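You operate a simulated robot arm through the tools that you are given. There is no shell and no other tool.

You run a simulated robot arm. Do the job below in one go: nothing can be reset, and whatever is moved stays where it is left.

## Task
Take the blue slab and cell TWO's board out of the floor.
Fine: Clip and catch swung aside; slab and board lie on the deck; the other slab stays clipped in. Hands unhurt; nothing dropped, spilt, damaged or left on.

It is judged by the outcome, as a careful person would: the job done as asked, and still so three seconds after it is handed in. It fails if anything else is knocked over, pushed out of place, dropped, spilled or broken.

## Robot
A 7-joint arm with a two-finger parallel gripper, fixed in place. Base frame: the origin is on the floor under the middle of its stand, x ahead of it, y to its left, z up; the work surface is at about z = 0.42. Units: m, rad, N and s.
It reaches about 1.372 m from its shoulder. Its first joint turns from -2.601 to 2.601 rad. Payload 3.43 kg.
The tool frame sits at the grasp point between the pads (the TCP): z along the fingers, y along the line on which they close. The tips reach 0.03 m beyond it. The gripper opens to 0.094 m. The fingers are 0.028 m wide and 0.01 m thick; the gripper's body (0.05 by 0.096 m) begins 0.055 m behind the TCP.
Orientation is that of the tool frame in the base frame, as a unit quaternion [x, y, z, w]. With the fingers straight down and closing along the base's y, the tool's x points along the base's -x, its y along +y and its z along -z.

## Interface
- The arm moves only by the tool apply_moves. Its argument "steps" is a list of rows, each an object of numbers (a shift or turn left out is 0, a gripper value left out holds the last): "grip": the gripper command, from -1 (fully open) to 1 (shut), values between in proportion; "dx", "dy", "dz": the shift along the base's x, y, z in m; "rx", "ry", "rz": the turn, a rotation vector about the base's x, y, z in rad. In form: [{"grip": .., "dx": .., "dy": .., "dz": .., "rx": .., "ry": .., "rz": ..}, ...]. A call has 1 to 20 rows; each row is the pose to reach, as a shift and turn from the pose commanded when the call began. A row lasts 0.2 s, in which the tool goes at most 0.05 m and 0.15 rad; a call with a longer step from one row to the next is refused whole, and so is a gripper value outside its range. Where a pose cannot be reached the arm comes as near as it can. A force on the tool above 40 N (or 10 N above the force at the start of the call, whichever is more), or a blocked arm, ends the call early, and 0.2 s more pass. The fingers move at their own pace (about 0.045 m/s each) and stop on an object; they squeeze with about 30 N. The grip force told is the motor's: it shows also when the fingers shut on nothing. Time passes only in rows, and 0.2 s behind the last, so rows that repeat a pose let the fingers close. It gives the time, the measured TCP pose, the force on the tool (base axes), the opening and the grip force at its end, in the units of the frame above (readings bear some noise), with the torque about the TCP (base axes, N m) and any sound that the robot's microphone picked up, and new pictures: "show" is both (left out), scene, wrist or none.
- Cameras (640 x 400 px; columns grow to the right, rows downward): "scene" is fixed at [0.2201, -0.4993, 1.0202]; the picture's right is [0.17, -0.98, 0.00], its down [-0.70, -0.12, -0.71] and it looks along [0.70, 0.12, -0.71] (base axes); focal length 258 px, centre (320, 200). "wrist" rides on the gripper at [0.076, 0.014, -0.102] in the tool frame; the picture's right is [-0.18, 0.98, 0.00], its down [-0.75, -0.14, -0.64] and it looks along [-0.63, -0.12, 0.77] (tool axes); focal length 243 px, centre (320, 200). There is no depth. A picture from a camera that has moved, and an enlarged one, comes with that camera's place and axes in the base frame and with its lens.
- enlarge(camera, box): a new picture of the part [left, top, right, bottom] of that camera's present view, enlarged. The clock stands still meanwhile.
- finish_job(): hands the job in; it is judged then, once.

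Places have to be worked out from the pictures, the camera data and where the tool is seen. Open the gripper and draw the arm clear of the work before you hand the job in, unless the task says otherwise.

The tools are called after ">>>" as a command line: name --argument value ..., lists and objects as JSON in quotes. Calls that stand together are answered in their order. apply_moves: Moves the arm, as the interface text tells. Its arguments: {"type":"object","properties":{"steps":{"type":"array"},"show":{"type":"string","enum":["both","scene","wrist","none"]}},"required":["steps"]} The other tools are called the same way: enlarge (camera, box) takes an enlarged picture of a part of a camera's view; finish_job () hands the job in.

At the start:

```text
t: 0.0
tcp_pos: [0.7136, -0.4114, 0.7833]
tool_rot: [0.0, 1.0, 0.0, 0.0]
contact_force: [-1.2, -0.5, -0.6]
torque: [0.02, 0.03, 0.0]
finger_gap: 0.0941
grip_force: 0.2
```

scene: 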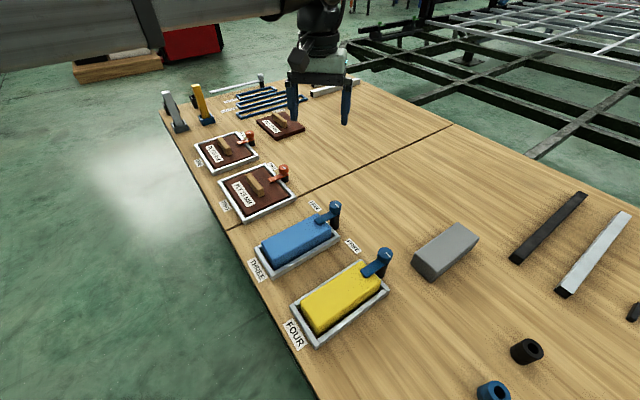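
wrist: 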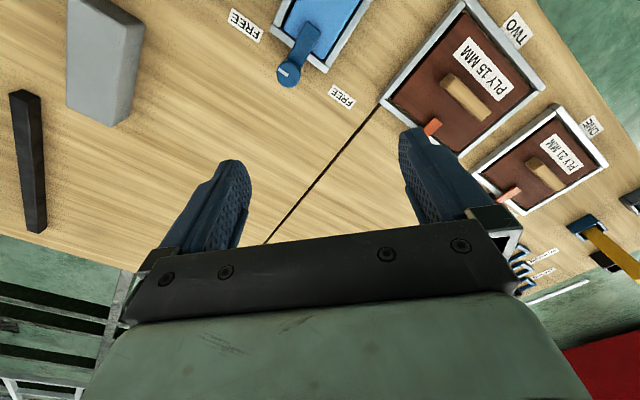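

I see four cells with boards (ONE, TWO), and slabs (blue in THREE, yellow in FOUR), each with some swinging clip or catch. I'll enlarge the views to read the details before moving.

>>> enlarge --camera "scene" --box '[180, 120, 320, 220]'

>>> enlarge --camera "scene" --box '[240, 190, 400, 350]'

>>> enlarge --camera "scene" --box '[150, 65, 370, 180]'

>>> enlarge --camera "wrist" --box '[220, 0, 620, 240]'

```text
4.00 times, centred on (250, 170) of scene
camera zoom: at [0.2201, -0.4993, 1.0202], right [0.17, -0.98, 0.0], down [-0.7, -0.12, -0.71], along [0.7, 0.12, -0.71], focal length 1033 px, centre (600, 320)
```

zoom: 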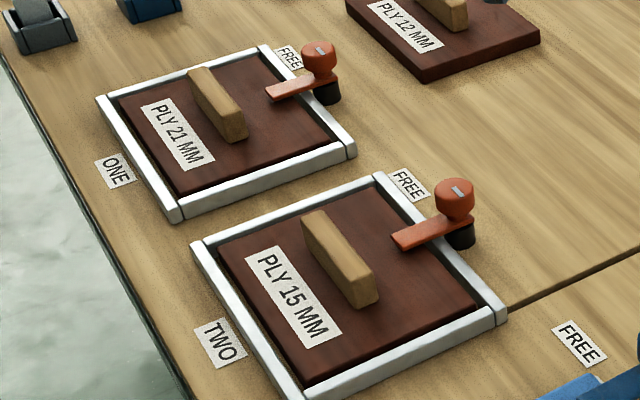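

```text
2.50 times, centred on (320, 270) of scene
camera zoom: at [0.2201, -0.4993, 1.0202], right [0.17, -0.98, 0.0], down [-0.7, -0.12, -0.71], along [0.7, 0.12, -0.71], focal length 645 px, centre (320, 25)
```

zoom: 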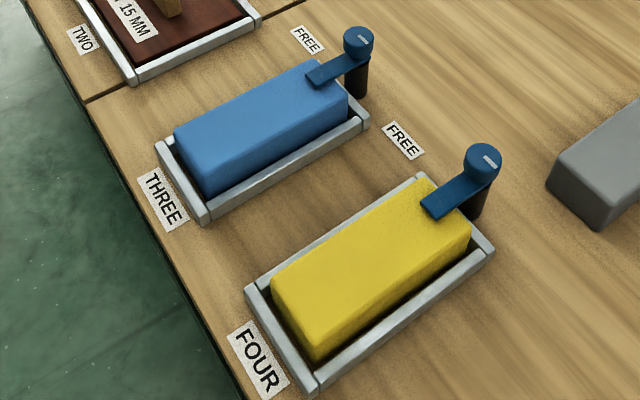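

```text
2.91 times, centred on (260, 122) of scene
camera zoom: at [0.2201, -0.4993, 1.0202], right [0.17, -0.98, 0.0], down [-0.7, -0.12, -0.71], along [0.7, 0.12, -0.71], focal length 751 px, centre (494, 426)
```

zoom: 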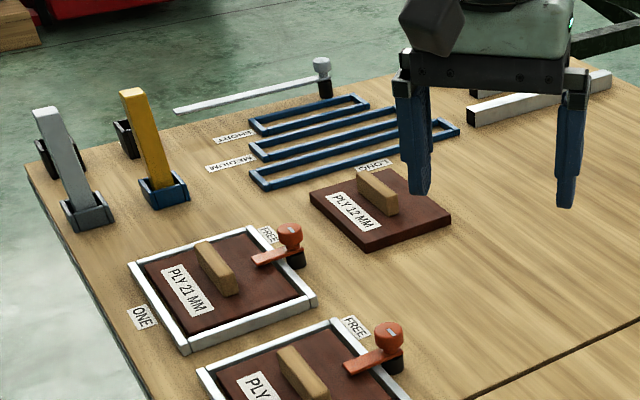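

```text
1.60 times, centred on (420, 120) of wrist
camera zoom: at [0.6369, -0.3969, 0.8871], right [0.18, 0.98, 0.0], down [0.75, -0.14, 0.64], along [0.63, -0.12, -0.77], focal length 388 px, centre (160, 328)
```

zoom: 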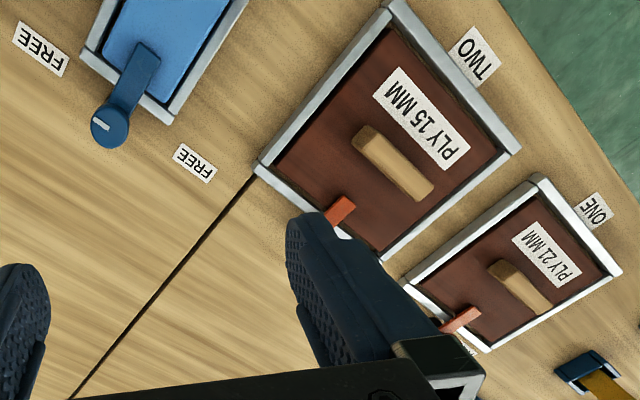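

The cells sit at 45° to the base. Each catch is a knob on a post, with its arm over the piece and a FREE label on the +x+y side of the post. I'll zoom in further to get heights and sizes.

>>> enlarge --camera "scene" --box '[305, 190, 355, 240]'

>>> enlarge --camera "scene" --box '[250, 195, 350, 280]'

>>> enlarge --camera "scene" --box '[215, 155, 305, 225]'

>>> enlarge --camera "scene" --box '[265, 155, 300, 190]'

>>> enlarge --camera "scene" --box '[400, 180, 640, 400]'

```text
8.00 times, centred on (330, 215) of scene
camera zoom: at [0.2201, -0.4993, 1.0202], right [0.17, -0.98, 0.0], down [-0.7, -0.12, -0.71], along [0.7, 0.12, -0.71], focal length 2065 px, centre (240, 80)
```

zoom: 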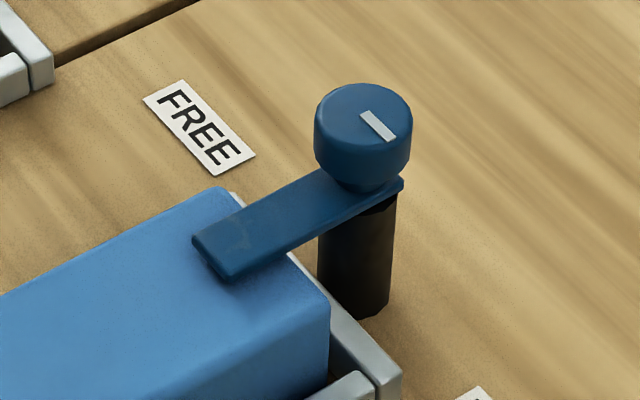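

```text
4.71 times, centred on (300, 238) of scene
camera zoom: at [0.2201, -0.4993, 1.0202], right [0.17, -0.98, 0.0], down [-0.7, -0.12, -0.71], along [0.7, 0.12, -0.71], focal length 1215 px, centre (414, 24)
```

zoom: 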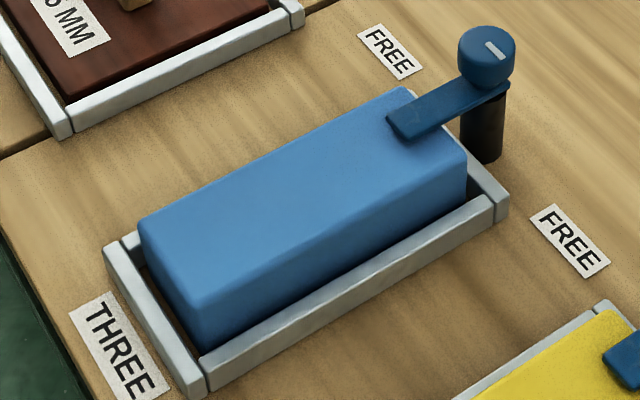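

```text
5.71 times, centred on (260, 190) of scene
camera zoom: at [0.2201, -0.4993, 1.0202], right [0.17, -0.98, 0.0], down [-0.7, -0.12, -0.71], along [0.7, 0.12, -0.71], focal length 1475 px, centre (663, 257)
```

zoom: 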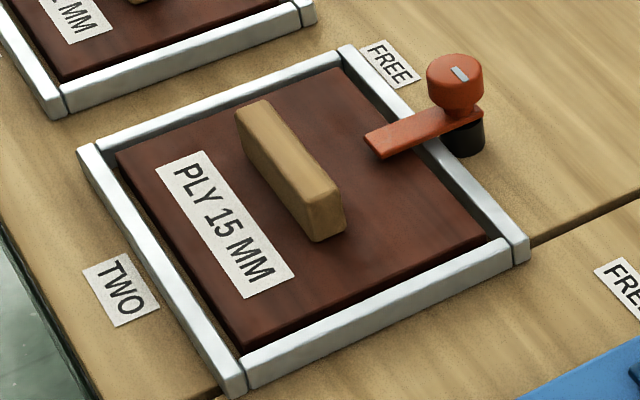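

```text
11.43 times, centred on (282, 172) of scene
camera zoom: at [0.2201, -0.4993, 1.0202], right [0.17, -0.98, 0.0], down [-0.7, -0.12, -0.71], along [0.7, 0.12, -0.71], focal length 2950 px, centre (749, 514)
```

zoom: 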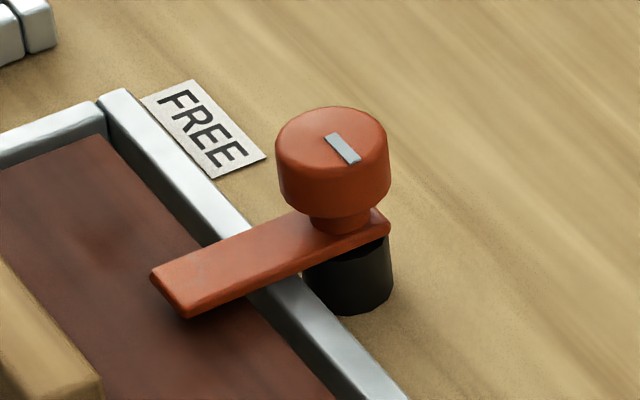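

```text
1.82 times, centred on (520, 290) of scene
camera zoom: at [0.2201, -0.4993, 1.0202], right [0.17, -0.98, 0.0], down [-0.7, -0.12, -0.71], along [0.7, 0.12, -0.71], focal length 469 px, centre (-44, 36)
```

zoom: 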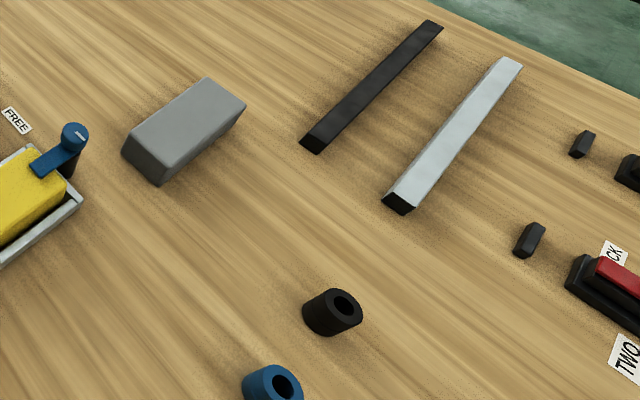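

The blue clip's post is near (0.706, -0.457) with its knob top at about z 0.52. Cell TWO's catch is near (0.889, -0.255) with its knob top at about 0.475. I'll move above the blue knob, turn the tool 45° so the fingers straddle the arm, and take a closer look.

>>> apply_moves --steps '[{"grip": -1, "dx": -0.001, "dy": -0.008, "dz": -0.02, "rz": -0.131}, {"grip": -1, "dx": -0.002, "dy": -0.016, "dz": -0.04, "rz": -0.262}, {"grip": -1, "dx": -0.004, "dy": -0.024, "dz": -0.06, "rz": -0.393}, {"grip": -1, "dx": -0.005, "dy": -0.032, "dz": -0.08, "rz": -0.524}, {"grip": -1, "dx": -0.006, "dy": -0.04, "dz": -0.1, "rz": -0.654}, {"grip": -1, "dx": -0.007, "dy": -0.0456, "dz": -0.12, "rz": -0.785}, {"grip": -1, "dx": -0.007, "dy": -0.0456, "dz": -0.12, "rz": -0.785}]'

```text
t: 1.6
tcp_pos: [0.7051, -0.4575, 0.6628]
tool_rot: [0.384, 0.923, 0.001, -0.001]
contact_force: [0.0, -0.5, 0.0]
torque: [0.0, -0.04, -0.01]
finger_gap: 0.0941
grip_force: 0.0
camera wrist: at [0.662, -0.3928, 0.7661], right [0.83, 0.56, 0.0], down [0.43, -0.63, 0.64], along [0.36, -0.53, -0.77], focal length 243 px, centre (320, 200)
```

scene: 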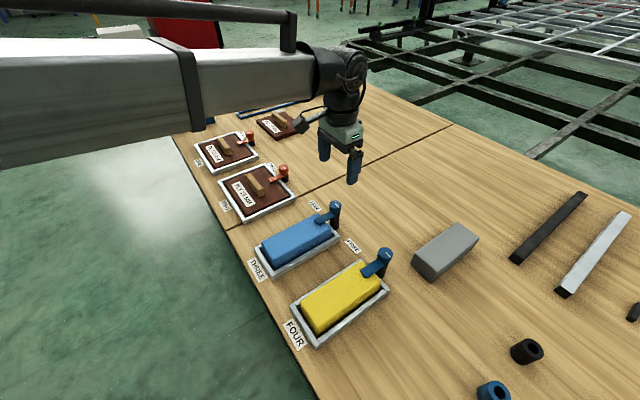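
wrist: 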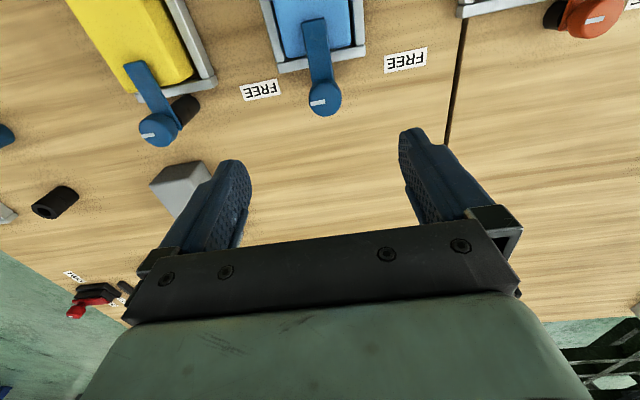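

The 45° turn came out exactly and the knob shows up between the fingers. I'll zoom the wrist view to locate its axis precisely.

>>> enlarge --camera "wrist" --box '[240, 0, 400, 120]'

>>> enlarge --camera "scene" --box '[290, 90, 390, 220]'

```text
3.33 times, centred on (320, 60) of wrist
camera zoom: at [0.662, -0.3928, 0.7661], right [0.83, 0.56, 0.0], down [0.43, -0.63, 0.64], along [0.36, -0.53, -0.77], focal length 809 px, centre (320, 667)
```

zoom: 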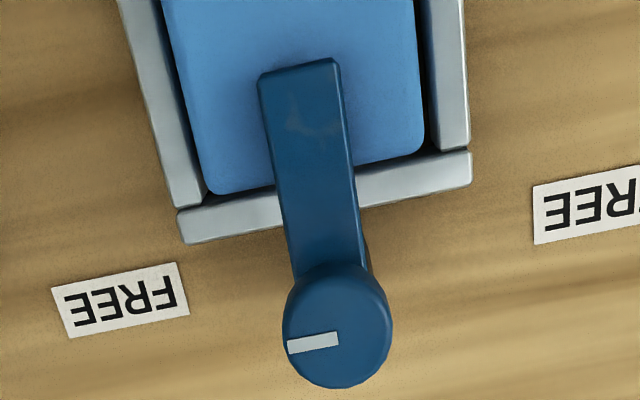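

```text
3.08 times, centred on (340, 155) of scene
camera zoom: at [0.2201, -0.4993, 1.0202], right [0.17, -0.98, 0.0], down [-0.7, -0.12, -0.71], along [0.7, 0.12, -0.71], focal length 794 px, centre (258, 338)
```

zoom: 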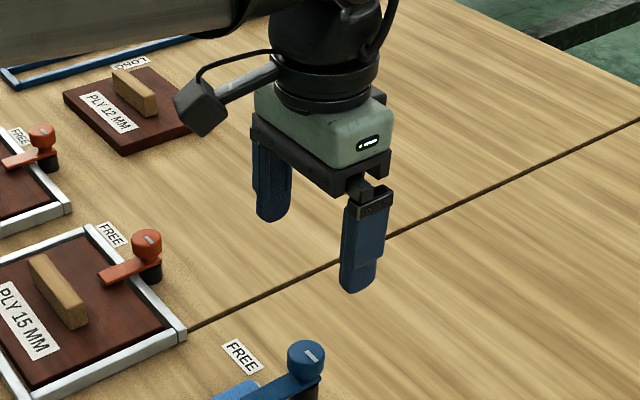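

The wrist view puts the knob axis at about (0.709, -0.456), a few mm from the scene estimate. I'll come down to just above the knob top and check the centring from close range.

>>> apply_moves --steps '[{"grip": -1, "dx": 0.001, "dy": 0.0005, "dz": -0.03}, {"grip": -1, "dx": 0.002, "dy": 0.001, "dz": -0.06}, {"grip": -1, "dx": 0.003, "dy": 0.0015, "dz": -0.09}, {"grip": -1, "dx": 0.003, "dy": 0.0015, "dz": -0.1}, {"grip": -1, "dx": 0.003, "dy": 0.0015, "dz": -0.1}]'

>>> enlarge --camera "wrist" --box '[220, 60, 440, 240]'

>>> enlarge --camera "scene" --box '[290, 160, 380, 240]'

```text
t: 2.8
tcp_pos: [0.7096, -0.4554, 0.5637]
tool_rot: [0.382, 0.924, 0.001, 0.0]
contact_force: [-0.2, -0.3, 0.1]
torque: [0.01, -0.01, 0.0]
finger_gap: 0.0939
grip_force: 0.0
camera wrist: at [0.6664, -0.3914, 0.6664], right [0.82, 0.57, 0.0], down [0.43, -0.63, 0.64], along [0.36, -0.53, -0.77], focal length 243 px, centre (320, 200)
```

scene: 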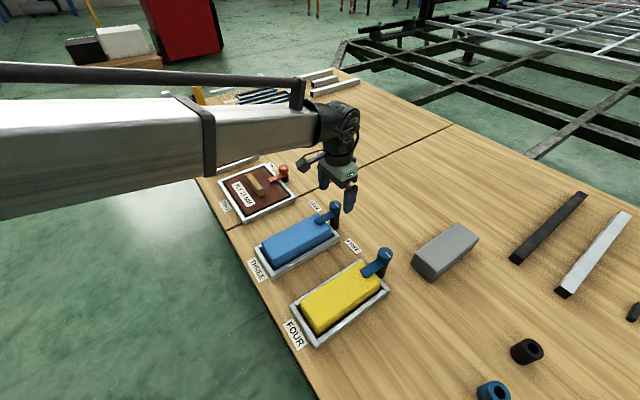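
wrist: 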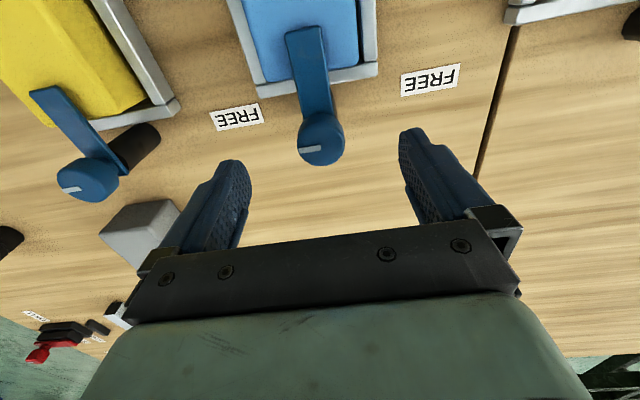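

```text
2.22 times, centred on (330, 150) of wrist
camera zoom: at [0.6664, -0.3914, 0.6664], right [0.82, 0.57, 0.0], down [0.43, -0.63, 0.64], along [0.36, -0.53, -0.77], focal length 539 px, centre (298, 311)
```

zoom: 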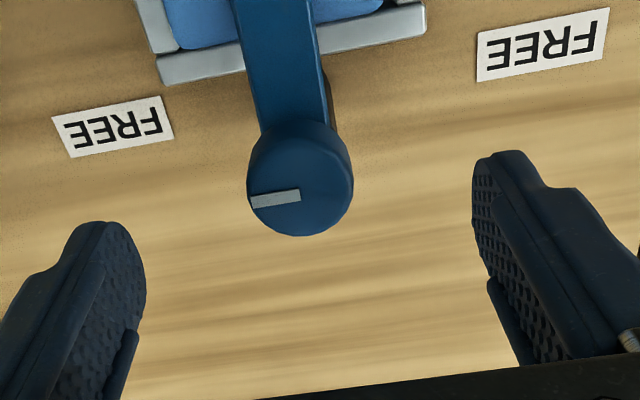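

```text
5.00 times, centred on (335, 200) of scene
camera zoom: at [0.2201, -0.4993, 1.0202], right [0.17, -0.98, 0.0], down [-0.7, -0.12, -0.71], along [0.7, 0.12, -0.71], focal length 1291 px, centre (245, 200)
```

zoom: 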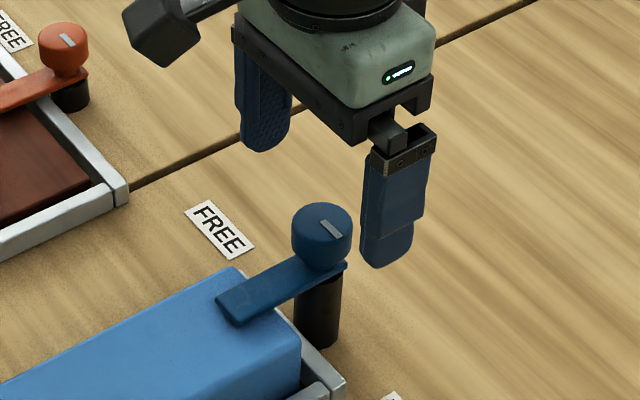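

The knob axis is at about (0.710, -0.455) and the TCP is within 1–2 mm of it. I'll lower so the pads sit at the knob's mid-height with the fingers either side of the arm, then check before closing.

>>> apply_moves --steps '[{"grip": -1, "dz": -0.02}, {"grip": -1, "dz": -0.04}, {"grip": -1, "dx": 0.0, "dy": 0.0005, "dz": -0.055}, {"grip": -1, "dy": 0.001, "dz": -0.062}, {"grip": -1, "dy": 0.001, "dz": -0.062}]'

>>> enlarge --camera "scene" --box '[300, 180, 370, 240]'

>>> enlarge --camera "wrist" --box '[220, 100, 440, 260]'

```text
t: 4.0
tcp_pos: [0.7085, -0.4554, 0.5028]
tool_rot: [0.383, 0.924, 0.001, 0.0]
contact_force: [0.6, 0.3, -0.5]
torque: [-0.04, 0.0, 0.0]
finger_gap: 0.0939
grip_force: 0.0
camera wrist: at [0.6651, -0.3902, 0.605], right [0.82, 0.57, 0.0], down [0.43, -0.63, 0.64], along [0.36, -0.53, -0.77], focal length 243 px, centre (320, 200)
```

scene: 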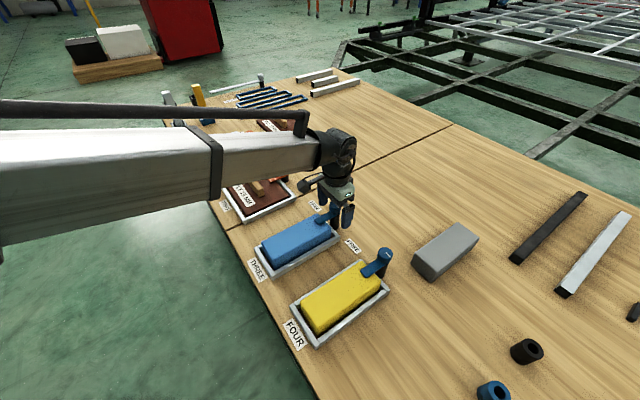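
wrist: 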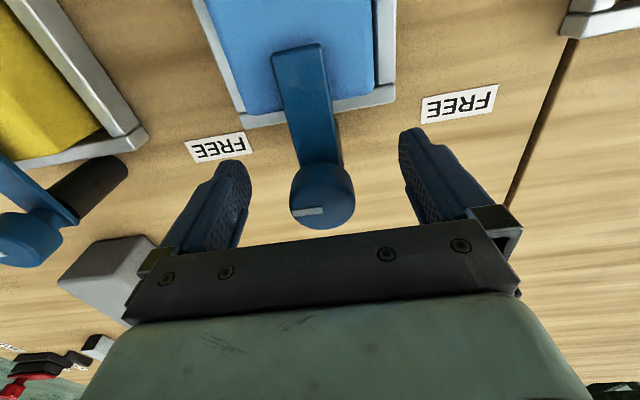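

```text
6.67 times, centred on (335, 210) of scene
camera zoom: at [0.2201, -0.4993, 1.0202], right [0.17, -0.98, 0.0], down [-0.7, -0.12, -0.71], along [0.7, 0.12, -0.71], focal length 1721 px, centre (220, 133)
```

zoom: 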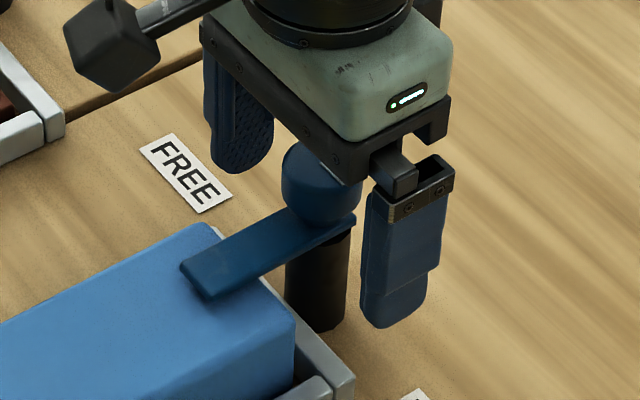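

```text
2.50 times, centred on (330, 180) of wrist
camera zoom: at [0.6651, -0.3902, 0.605], right [0.82, 0.57, 0.0], down [0.43, -0.63, 0.64], along [0.36, -0.53, -0.77], focal length 606 px, centre (295, 250)
```

zoom: 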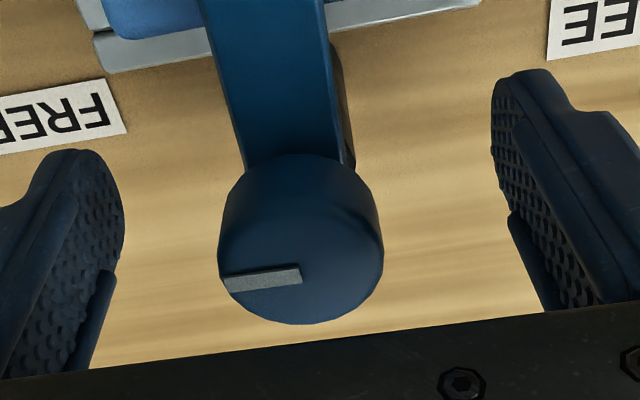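

The fingers straddle the knob symmetrically, within about 2 mm, and nothing is touching. Closing on the knob.

>>> apply_moves --steps '[{"grip": 0.2}, {"grip": 0.2}, {"grip": 0.2}, {"grip": 0.6}, {"grip": 1}, {"grip": 1}]'

>>> enlarge --camera "wrist" --box '[220, 100, 440, 260]'

```text
t: 5.4
tcp_pos: [0.7097, -0.4548, 0.5023]
tool_rot: [0.383, 0.924, -0.001, 0.001]
contact_force: [11.4, -0.7, 3.0]
torque: [0.04, -0.01, -0.04]
finger_gap: 0.0338
grip_force: 45.3
camera wrist: at [0.6658, -0.3904, 0.6052], right [0.82, 0.57, 0.0], down [0.43, -0.63, 0.64], along [0.36, -0.53, -0.77], focal length 243 px, centre (320, 200)
```

scene: 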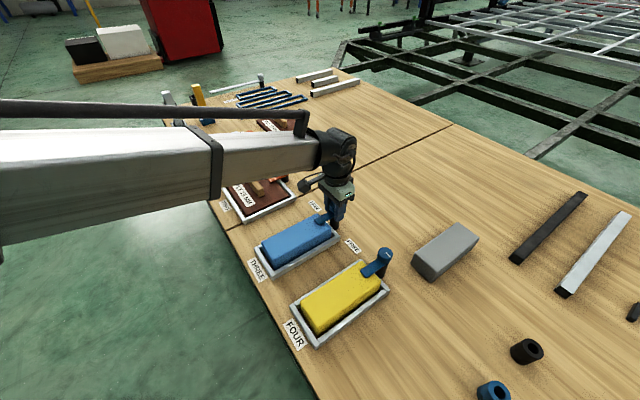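
wrist: 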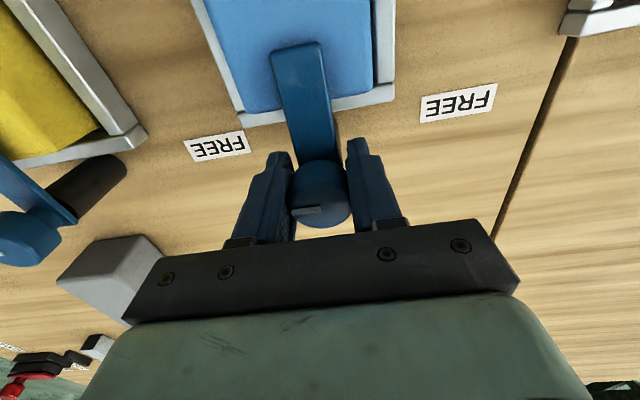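

```text
2.50 times, centred on (330, 180) of wrist
camera zoom: at [0.6658, -0.3904, 0.6052], right [0.82, 0.57, 0.0], down [0.43, -0.63, 0.64], along [0.36, -0.53, -0.77], focal length 606 px, centre (295, 250)
```

zoom: 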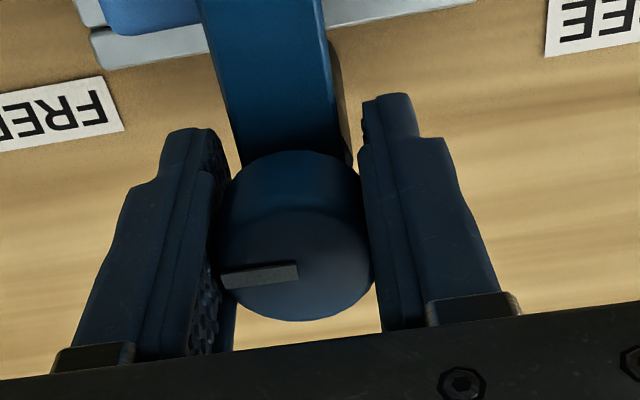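

The knob is gripped (gap 0.034) with only a modest side force. I'll begin turning clockwise towards FREE, slowly, and watch the torque.

>>> apply_moves --steps '[{"grip": 1, "rz": -0.06}, {"grip": 1, "rz": -0.12}, {"grip": 1, "rz": -0.2}, {"grip": 1, "rz": -0.3}]'

```text
t: 6.4
tcp_pos: [0.7102, -0.4547, 0.5018]
tool_rot: [0.517, 0.856, 0.0, 0.001]
contact_force: [28.0, 5.1, 1.1]
torque: [-0.51, 0.11, 0.08]
finger_gap: 0.0337
grip_force: 45.0
camera wrist: at [0.6873, -0.3798, 0.6052], right [0.96, 0.29, 0.0], down [0.22, -0.73, 0.64], along [0.19, -0.61, -0.77], focal length 243 px, centre (320, 200)
```

scene: 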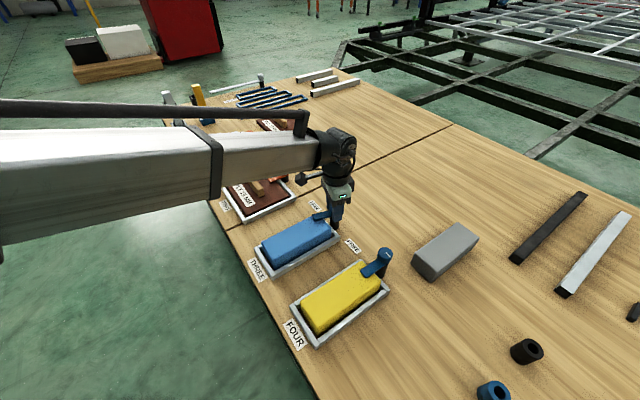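
wrist: 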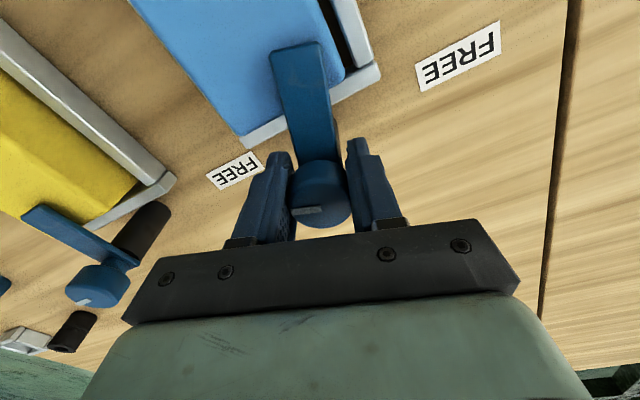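

The clip arm turns together with the gripper. The 28 N sideways force says the true axis lies slightly +x of my commanded point, so I'll nudge that way and see whether the force drops.

>>> apply_moves --steps '[{"grip": 1, "dx": 0.0007}, {"grip": 1, "dx": 0.0015}]' --show "none"

```text
t: 7.0
tcp_pos: [0.7106, -0.4551, 0.5029]
tool_rot: [0.517, 0.856, 0.0, 0.0]
contact_force: [20.1, 7.6, 5.8]
torque: [-0.32, -0.6, 0.09]
finger_gap: 0.0339
grip_force: 44.8
```

>>> apply_moves --steps '[{"grip": 1, "dx": 0.001, "dy": 0.0005}, {"grip": 1, "dx": 0.002, "dy": 0.001}]' --show "none"

```text
t: 7.6
tcp_pos: [0.7099, -0.4542, 0.5022]
tool_rot: [0.517, 0.856, -0.001, -0.001]
contact_force: [3.5, -2.7, 2.4]
torque: [-0.02, -0.53, 0.04]
finger_gap: 0.0335
grip_force: 45.5
```

The force has almost vanished, so the tool is on the axis. Continuing the turn.

>>> apply_moves --steps '[{"grip": 1, "rz": -0.1}, {"grip": 1, "rz": -0.2}, {"grip": 1, "rz": -0.3}, {"grip": 1, "rz": -0.4}]' --show "wrist"

```text
t: 8.6
tcp_pos: [0.7109, -0.4532, 0.5031]
tool_rot: [0.677, 0.736, 0.0, -0.001]
contact_force: [-11.7, -8.5, 2.2]
torque: [0.14, 0.34, -0.02]
finger_gap: 0.0337
grip_force: 44.7
camera wrist: at [0.7195, -0.3766, 0.6053], right [0.99, -0.1, 0.0], down [-0.08, -0.76, 0.64], along [-0.07, -0.64, -0.77], focal length 243 px, centre (320, 200)
```

wrist: 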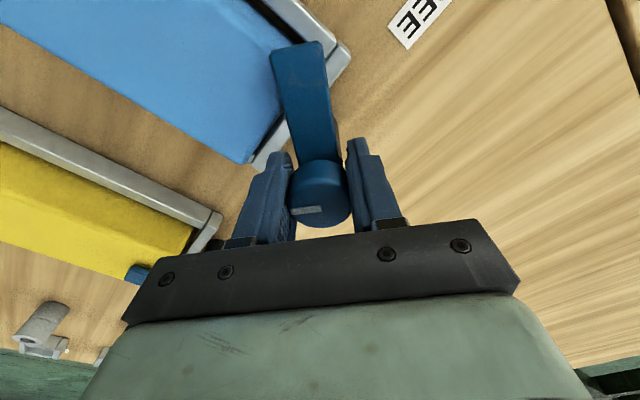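

The arm is about 40° round, with about 14 N pushing the other way now. I'll correct by about 2 mm while continuing the turn.

>>> apply_moves --steps '[{"grip": 1, "dx": -0.001, "dy": -0.0007, "rz": -0.08}, {"grip": 1, "dx": -0.002, "dy": -0.0014, "rz": -0.18}, {"grip": 1, "dx": -0.002, "dy": -0.0014, "rz": -0.28}, {"grip": 1, "dx": -0.002, "dy": -0.0014, "rz": -0.38}, {"grip": 1, "dx": -0.002, "dy": -0.0014, "rz": -0.46}]' --show "both"

```text
t: 9.8
tcp_pos: [0.7124, -0.4531, 0.502]
tool_rot: [0.827, 0.562, 0.001, 0.001]
contact_force: [20.5, 10.7, 5.4]
torque: [-0.34, 0.05, 0.05]
finger_gap: 0.0337
grip_force: 44.8
camera wrist: at [0.7533, -0.3885, 0.6056], right [0.85, -0.53, 0.0], down [-0.41, -0.65, 0.64], along [-0.34, -0.54, -0.77], focal length 243 px, centre (320, 200)
```

scene: 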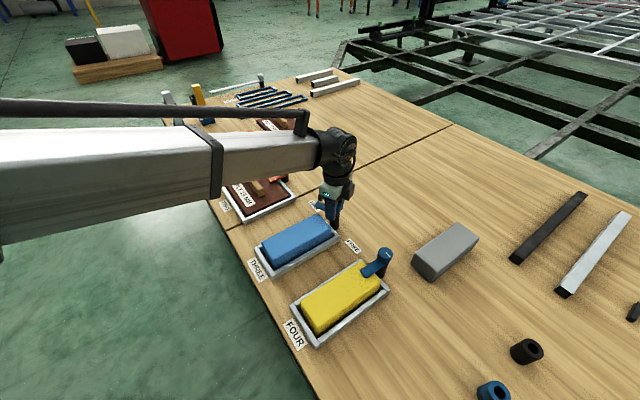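
wrist: 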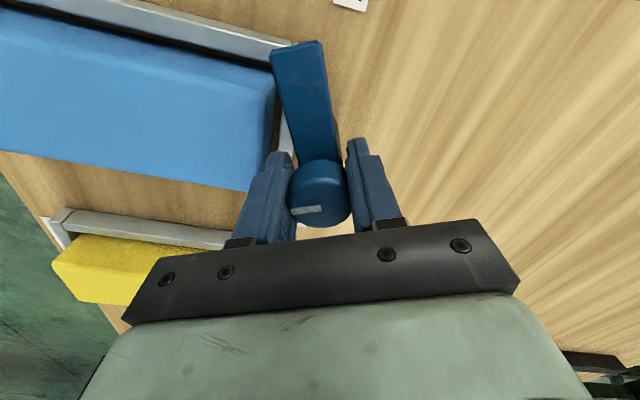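

The arm is about 66° round and over the frame's end. I'll correct about 3 mm back and turn the remaining 24° towards the FREE mark.

>>> apply_moves --steps '[{"grip": 1, "dx": 0.0015, "dy": 0.001, "rz": -0.04}, {"grip": 1, "dx": 0.003, "dy": 0.002, "rz": -0.12}, {"grip": 1, "dx": 0.003, "dy": 0.002, "rz": -0.21}, {"grip": 1, "dx": 0.003, "dy": 0.002, "rz": -0.3}]' --show "none"

```text
t: 10.8
tcp_pos: [0.7133, -0.4552, 0.5015]
tool_rot: [0.902, 0.433, -0.001, 0.001]
contact_force: [3.4, -16.5, 8.7]
torque: [0.4, -0.08, 0.02]
finger_gap: 0.0333
grip_force: 45.3
```

>>> apply_moves --steps '[{"grip": 1, "dx": 0.0, "dy": -0.0015, "rz": -0.03}, {"grip": 1, "dx": 0.0, "dy": -0.003, "rz": -0.07}, {"grip": 1, "dx": 0.0, "dy": -0.003, "rz": -0.11}, {"grip": 1, "dx": 0.0, "dy": -0.003, "rz": -0.13}]' --show "both"

>>> enlarge --camera "scene" --box '[290, 170, 380, 240]'

```text
t: 11.8
tcp_pos: [0.7126, -0.4541, 0.5023]
tool_rot: [0.927, 0.374, 0.0, -0.001]
contact_force: [-5.6, -2.0, 9.4]
torque: [0.27, -0.07, 0.47]
finger_gap: 0.0336
grip_force: 44.9
camera wrist: at [0.778, -0.4124, 0.6053], right [0.55, -0.84, 0.0], down [-0.64, -0.42, 0.64], along [-0.54, -0.35, -0.77], focal length 243 px, centre (320, 200)
```

scene: 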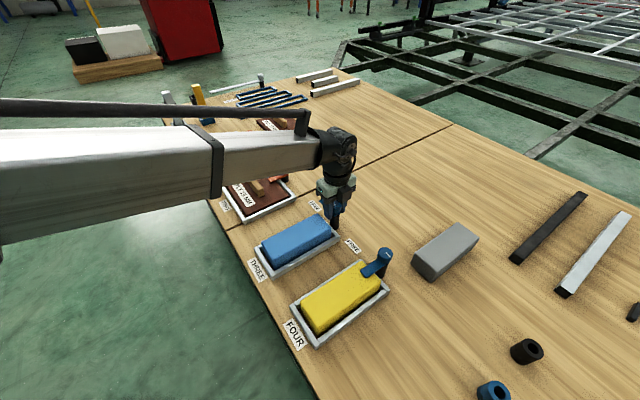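
wrist: 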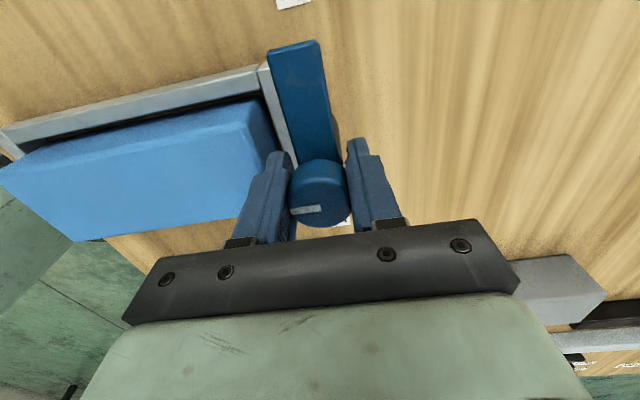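

```text
5.71 times, centred on (335, 205) of scene
camera zoom: at [0.2201, -0.4993, 1.0202], right [0.17, -0.98, 0.0], down [-0.7, -0.12, -0.71], along [0.7, 0.12, -0.71], focal length 1475 px, centre (234, 171)
```

zoom: 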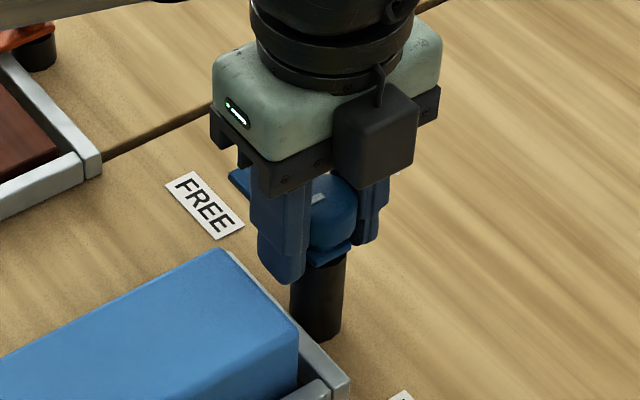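

The arm has reached the end of its swing: about 91° round, with a small stop torque, parallel to the frame end and pointing to FREE. I'll open slightly, since the slab is close, and rise clear.

>>> apply_moves --steps '[{"grip": 1, "rz": 0.02}, {"grip": 0.1, "rz": 0.02}, {"grip": 0.1, "rz": 0.02}, {"grip": 0.1, "rz": 0.02}, {"grip": 0.1, "dz": 0.02, "rz": 0.02}, {"grip": 0.1, "dz": 0.05, "rz": 0.02}, {"grip": 0.1, "dz": 0.09, "rz": 0.02}, {"grip": 0.1, "dz": 0.13, "rz": 0.02}]' --show "both"

>>> enlarge --camera "scene" --box '[290, 170, 380, 240]'

```text
t: 13.6
tcp_pos: [0.7126, -0.4564, 0.6321]
tool_rot: [0.923, 0.384, 0.0, -0.001]
contact_force: [-0.1, 0.1, 0.3]
torque: [0.03, -0.02, -0.01]
finger_gap: 0.0422
grip_force: 0.1
camera wrist: at [0.777, -0.411, 0.7345], right [0.57, -0.82, 0.0], down [-0.63, -0.43, 0.64], along [-0.53, -0.36, -0.77], focal length 243 px, centre (320, 200)
```

scene: 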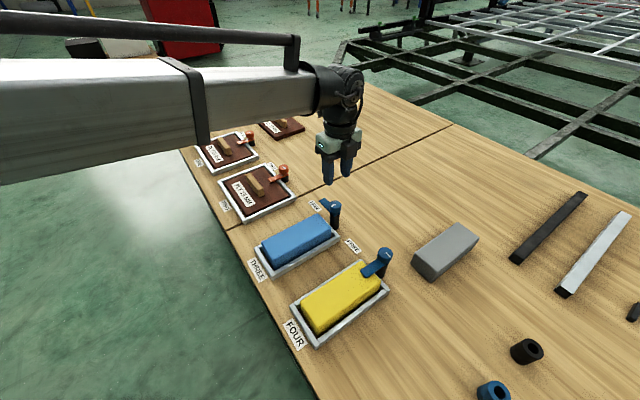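
wrist: 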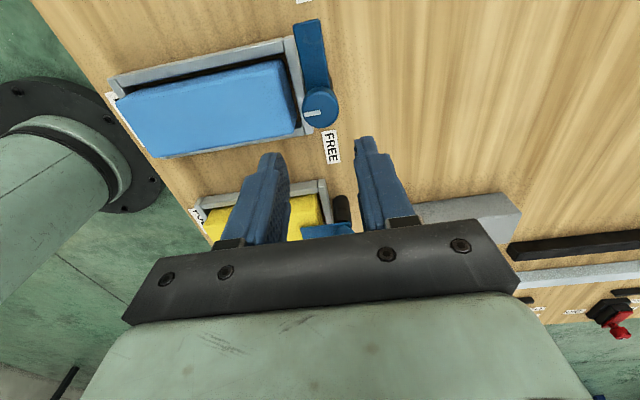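

```text
5.71 times, centred on (335, 205) of scene
camera zoom: at [0.2201, -0.4993, 1.0202], right [0.17, -0.98, 0.0], down [-0.7, -0.12, -0.71], along [0.7, 0.12, -0.71], focal length 1475 px, centre (234, 171)
```

zoom: 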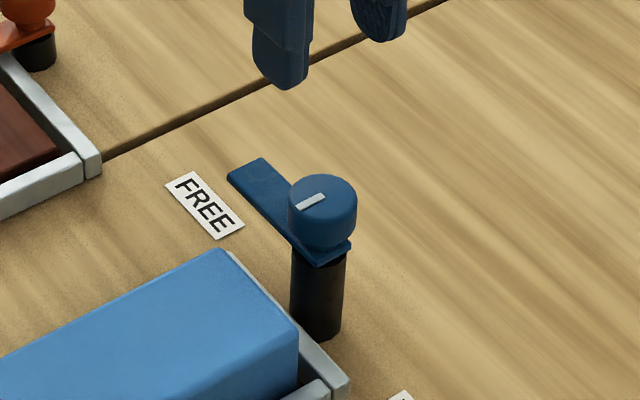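

The clip is clear and staying put at FREE. Next I'll turn the tool back so the fingers close across the slab, and move above its centre at about (0.618, -0.369) to check alignment.

>>> apply_moves --steps '[{"grip": -1, "dx": -0.008, "dy": 0.007, "rz": 0.131}, {"grip": -1, "dx": -0.016, "dy": 0.014, "rz": 0.262}, {"grip": -1, "dx": -0.024, "dy": 0.021, "rz": 0.393}, {"grip": -1, "dx": -0.032, "dy": 0.029, "rz": 0.524}, {"grip": -1, "dx": -0.04, "dy": 0.036, "rz": 0.654}, {"grip": -1, "dx": -0.048, "dy": 0.043, "rz": 0.785}, {"grip": -1, "dx": -0.056, "dy": 0.05, "rz": 0.916}, {"grip": -1, "dx": -0.064, "dy": 0.058, "rz": 1.047}, {"grip": -1, "dx": -0.072, "dy": 0.065, "rz": 1.178}, {"grip": -1, "dx": -0.08, "dy": 0.072, "rz": 1.309}, {"grip": -1, "dx": -0.088, "dy": 0.08, "rz": 1.44}, {"grip": -1, "dx": -0.095, "dy": 0.086, "rz": 1.57}, {"grip": -1, "dx": -0.095, "dy": 0.086, "rz": 1.57}]'

>>> enlarge --camera "wrist" --box '[200, 0, 440, 150]'

>>> enlarge --camera "scene" --box '[240, 150, 360, 290]'

```text
t: 16.4
tcp_pos: [0.6183, -0.3702, 0.6307]
tool_rot: [0.382, 0.924, 0.0, -0.001]
contact_force: [0.9, -0.1, 0.9]
torque: [-0.01, 0.0, 0.01]
finger_gap: 0.0939
grip_force: 0.1
camera wrist: at [0.5744, -0.3058, 0.7349], right [0.82, 0.57, 0.0], down [0.43, -0.63, 0.64], along [0.36, -0.53, -0.77], focal length 243 px, centre (320, 200)
```

scene: 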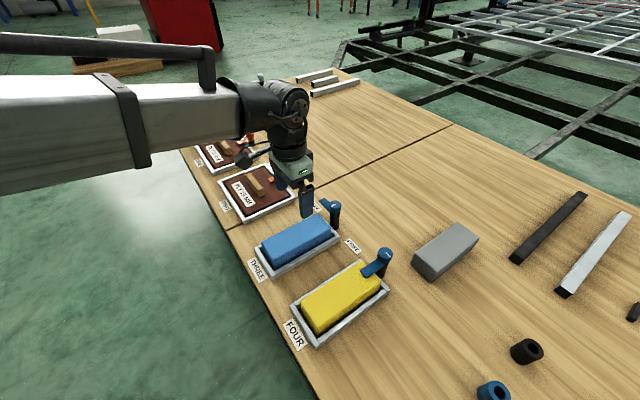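
wrist: 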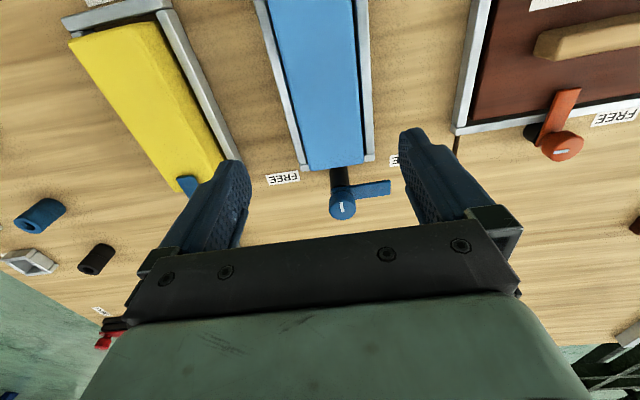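

```text
2.67 times, centred on (320, 75) of wrist
camera zoom: at [0.5744, -0.3058, 0.7349], right [0.82, 0.57, 0.0], down [0.43, -0.63, 0.64], along [0.36, -0.53, -0.77], focal length 647 px, centre (320, 533)
```

zoom: 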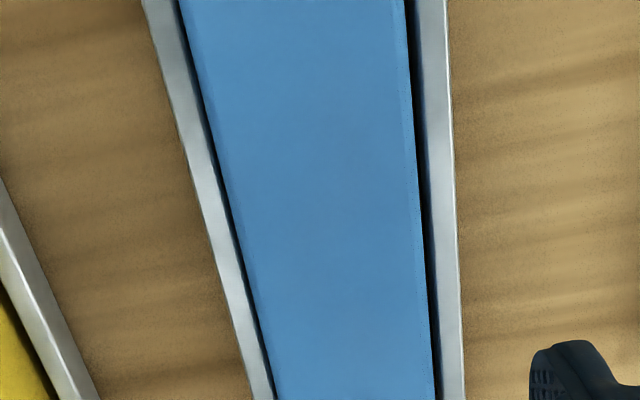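

```text
2.86 times, centred on (300, 220) of scene
camera zoom: at [0.2201, -0.4993, 1.0202], right [0.17, -0.98, 0.0], down [-0.7, -0.12, -0.71], along [0.7, 0.12, -0.71], focal length 738 px, centre (377, 143)
```

zoom: 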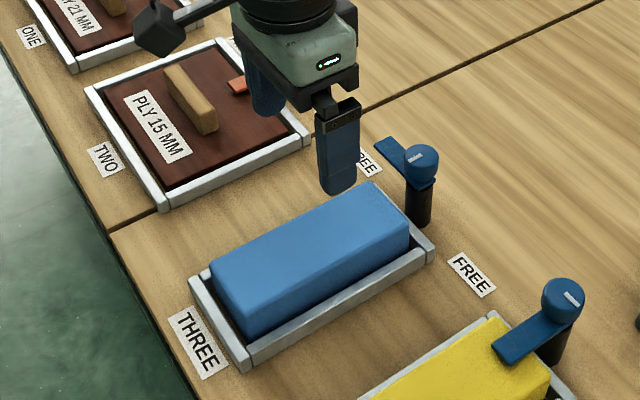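

The wrist view shows the slab about 71 mm wide, centred at q = 0.180 with its middle near (0.622, -0.367). I need the frame wall height before lowering, so I'll zoom in there.

>>> enlarge --camera "scene" --box '[250, 230, 310, 285]'

>>> enlarge --camera "scene" --box '[300, 195, 350, 245]'

```text
7.27 times, centred on (280, 258) of scene
camera zoom: at [0.2201, -0.4993, 1.0202], right [0.17, -0.98, 0.0], down [-0.7, -0.12, -0.71], along [0.7, 0.12, -0.71], focal length 1877 px, centre (611, -218)
```

zoom: 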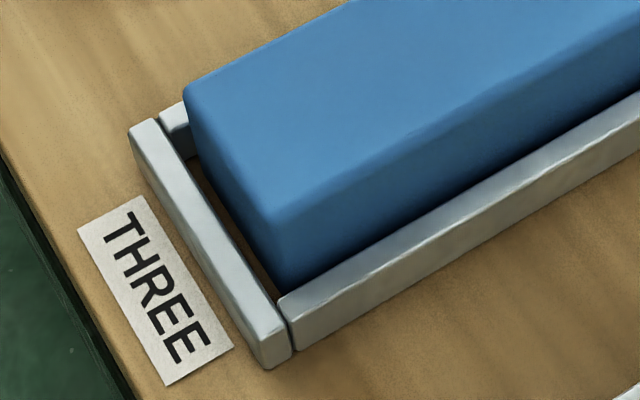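

```text
8.00 times, centred on (325, 220) of scene
camera zoom: at [0.2201, -0.4993, 1.0202], right [0.17, -0.98, 0.0], down [-0.7, -0.12, -0.71], along [0.7, 0.12, -0.71], focal length 2065 px, centre (280, 40)
```

zoom: 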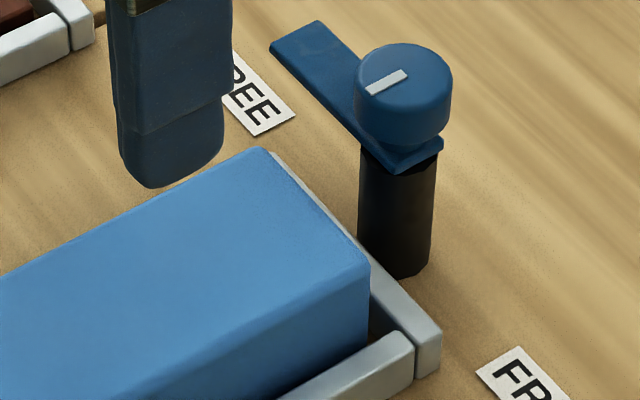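

The frame wall top is at about z 0.444 and the slab top about 0.470, so there are about 25 mm of slab side to grip. I'll centre over the slab and descend until the tips are just above its top.

>>> apply_moves --steps '[{"grip": -1, "dx": 0.003, "dy": 0.0035, "dz": -0.04}, {"grip": -1, "dx": 0.003, "dy": 0.0035, "dz": -0.08}, {"grip": -1, "dx": 0.003, "dy": 0.0035, "dz": -0.11}, {"grip": -1, "dx": 0.003, "dy": 0.0035, "dz": -0.12}, {"grip": -1, "dx": 0.003, "dy": 0.0035, "dz": -0.12}]'

>>> enlarge --camera "scene" --box '[260, 180, 350, 270]'

>>> enlarge --camera "wrist" --box '[180, 60, 480, 250]'

```text
t: 17.6
tcp_pos: [0.6203, -0.3672, 0.5117]
tool_rot: [0.382, 0.924, 0.0, 0.001]
contact_force: [0.1, 0.1, 0.1]
torque: [0.0, 0.01, 0.03]
finger_gap: 0.0941
grip_force: 0.0
camera wrist: at [0.5775, -0.3022, 0.6149], right [0.83, 0.56, 0.0], down [0.43, -0.63, 0.64], along [0.36, -0.53, -0.77], focal length 243 px, centre (320, 200)
```

scene: 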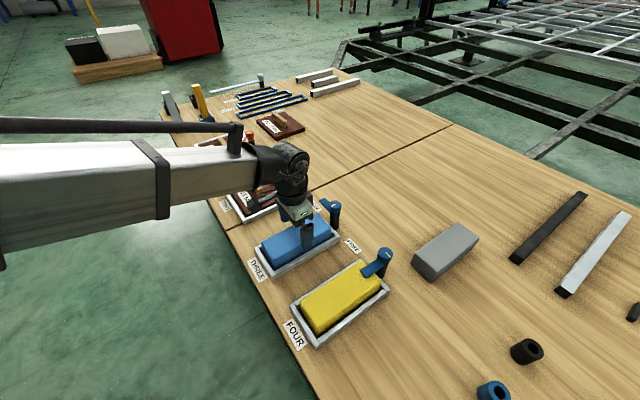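
wrist: 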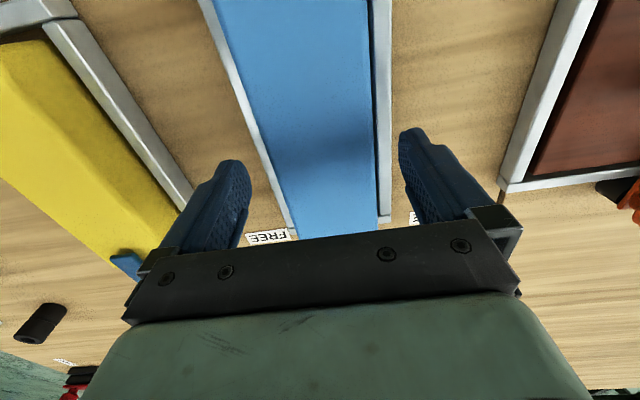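

```text
4.44 times, centred on (305, 225) of scene
camera zoom: at [0.2201, -0.4993, 1.0202], right [0.17, -0.98, 0.0], down [-0.7, -0.12, -0.71], along [0.7, 0.12, -0.71], focal length 1147 px, centre (387, 89)
```

zoom: 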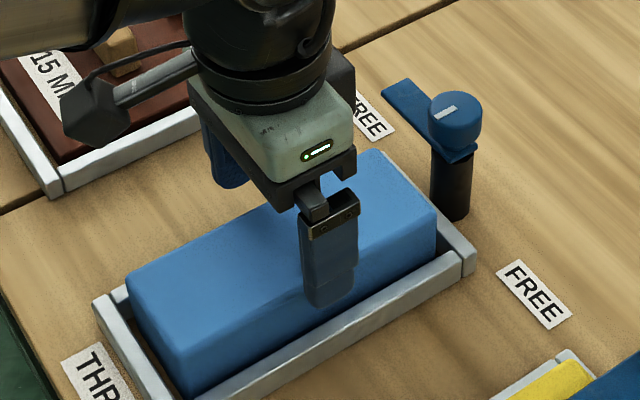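

```text
2.11 times, centred on (330, 155) of wrist
camera zoom: at [0.5775, -0.3022, 0.6149], right [0.83, 0.56, 0.0], down [0.43, -0.63, 0.64], along [0.36, -0.53, -0.77], focal length 511 px, centre (299, 295)
```

zoom: 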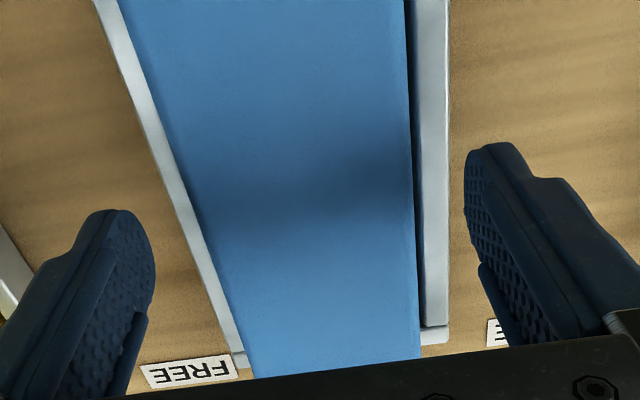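

The tool is centred over the slab and the fingers clear both sides. Lowering to the gripping height, with tips about 5 mm above the frame wall.

>>> apply_moves --steps '[{"grip": -1, "dx": 0.001, "dy": 0.001, "dz": -0.01}, {"grip": -1, "dx": 0.001, "dy": 0.001, "dz": -0.02}, {"grip": -1, "dx": 0.001, "dy": 0.001, "dz": -0.03}, {"grip": -1, "dx": 0.001, "dy": 0.001, "dz": -0.033}, {"grip": -1, "dx": 0.001, "dy": 0.001, "dz": -0.033}]'

>>> enlarge --camera "scene" --box '[270, 200, 350, 270]'

>>> enlarge --camera "wrist" --box '[180, 60, 480, 250]'

```text
t: 18.8
tcp_pos: [0.6203, -0.367, 0.4783]
tool_rot: [0.382, 0.924, 0.0, 0.0]
contact_force: [0.3, -0.4, -0.4]
torque: [-0.02, 0.03, -0.03]
finger_gap: 0.0941
grip_force: 0.0
camera wrist: at [0.5781, -0.3014, 0.5824], right [0.83, 0.56, 0.0], down [0.43, -0.63, 0.64], along [0.36, -0.53, -0.77], focal length 243 px, centre (320, 200)
```

scene: 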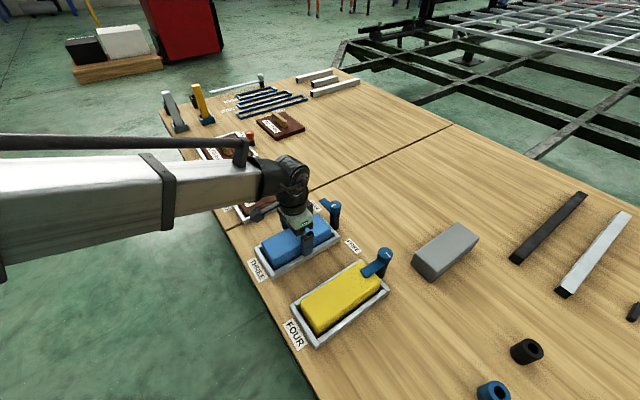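
wrist: 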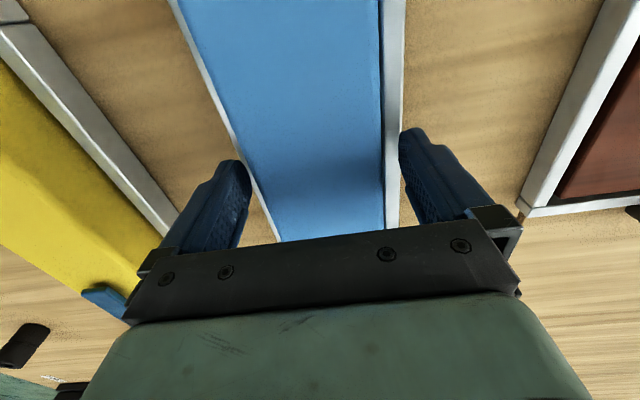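

```text
5.71 times, centred on (310, 235) of scene
camera zoom: at [0.2201, -0.4993, 1.0202], right [0.17, -0.98, 0.0], down [-0.7, -0.12, -0.71], along [0.7, 0.12, -0.71], focal length 1475 px, centre (377, 0)
```

zoom: 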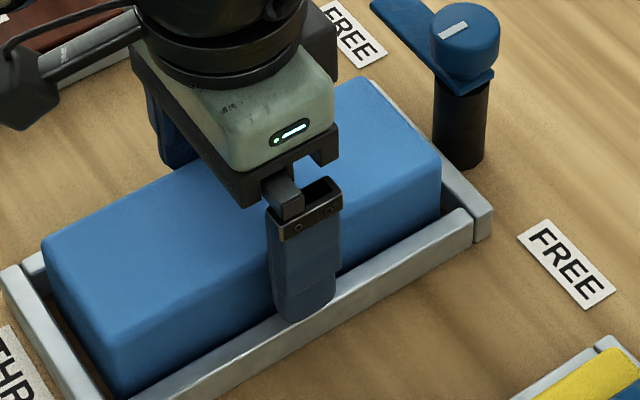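

```text
2.11 times, centred on (330, 155) of wrist
camera zoom: at [0.5781, -0.3014, 0.5824], right [0.83, 0.56, 0.0], down [0.43, -0.63, 0.64], along [0.36, -0.53, -0.77], focal length 511 px, centre (299, 295)
```

zoom: 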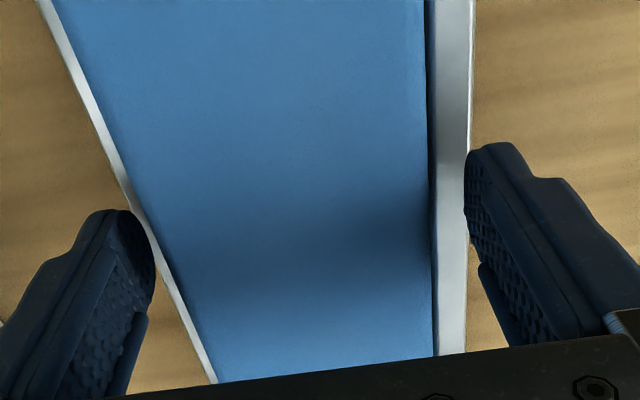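

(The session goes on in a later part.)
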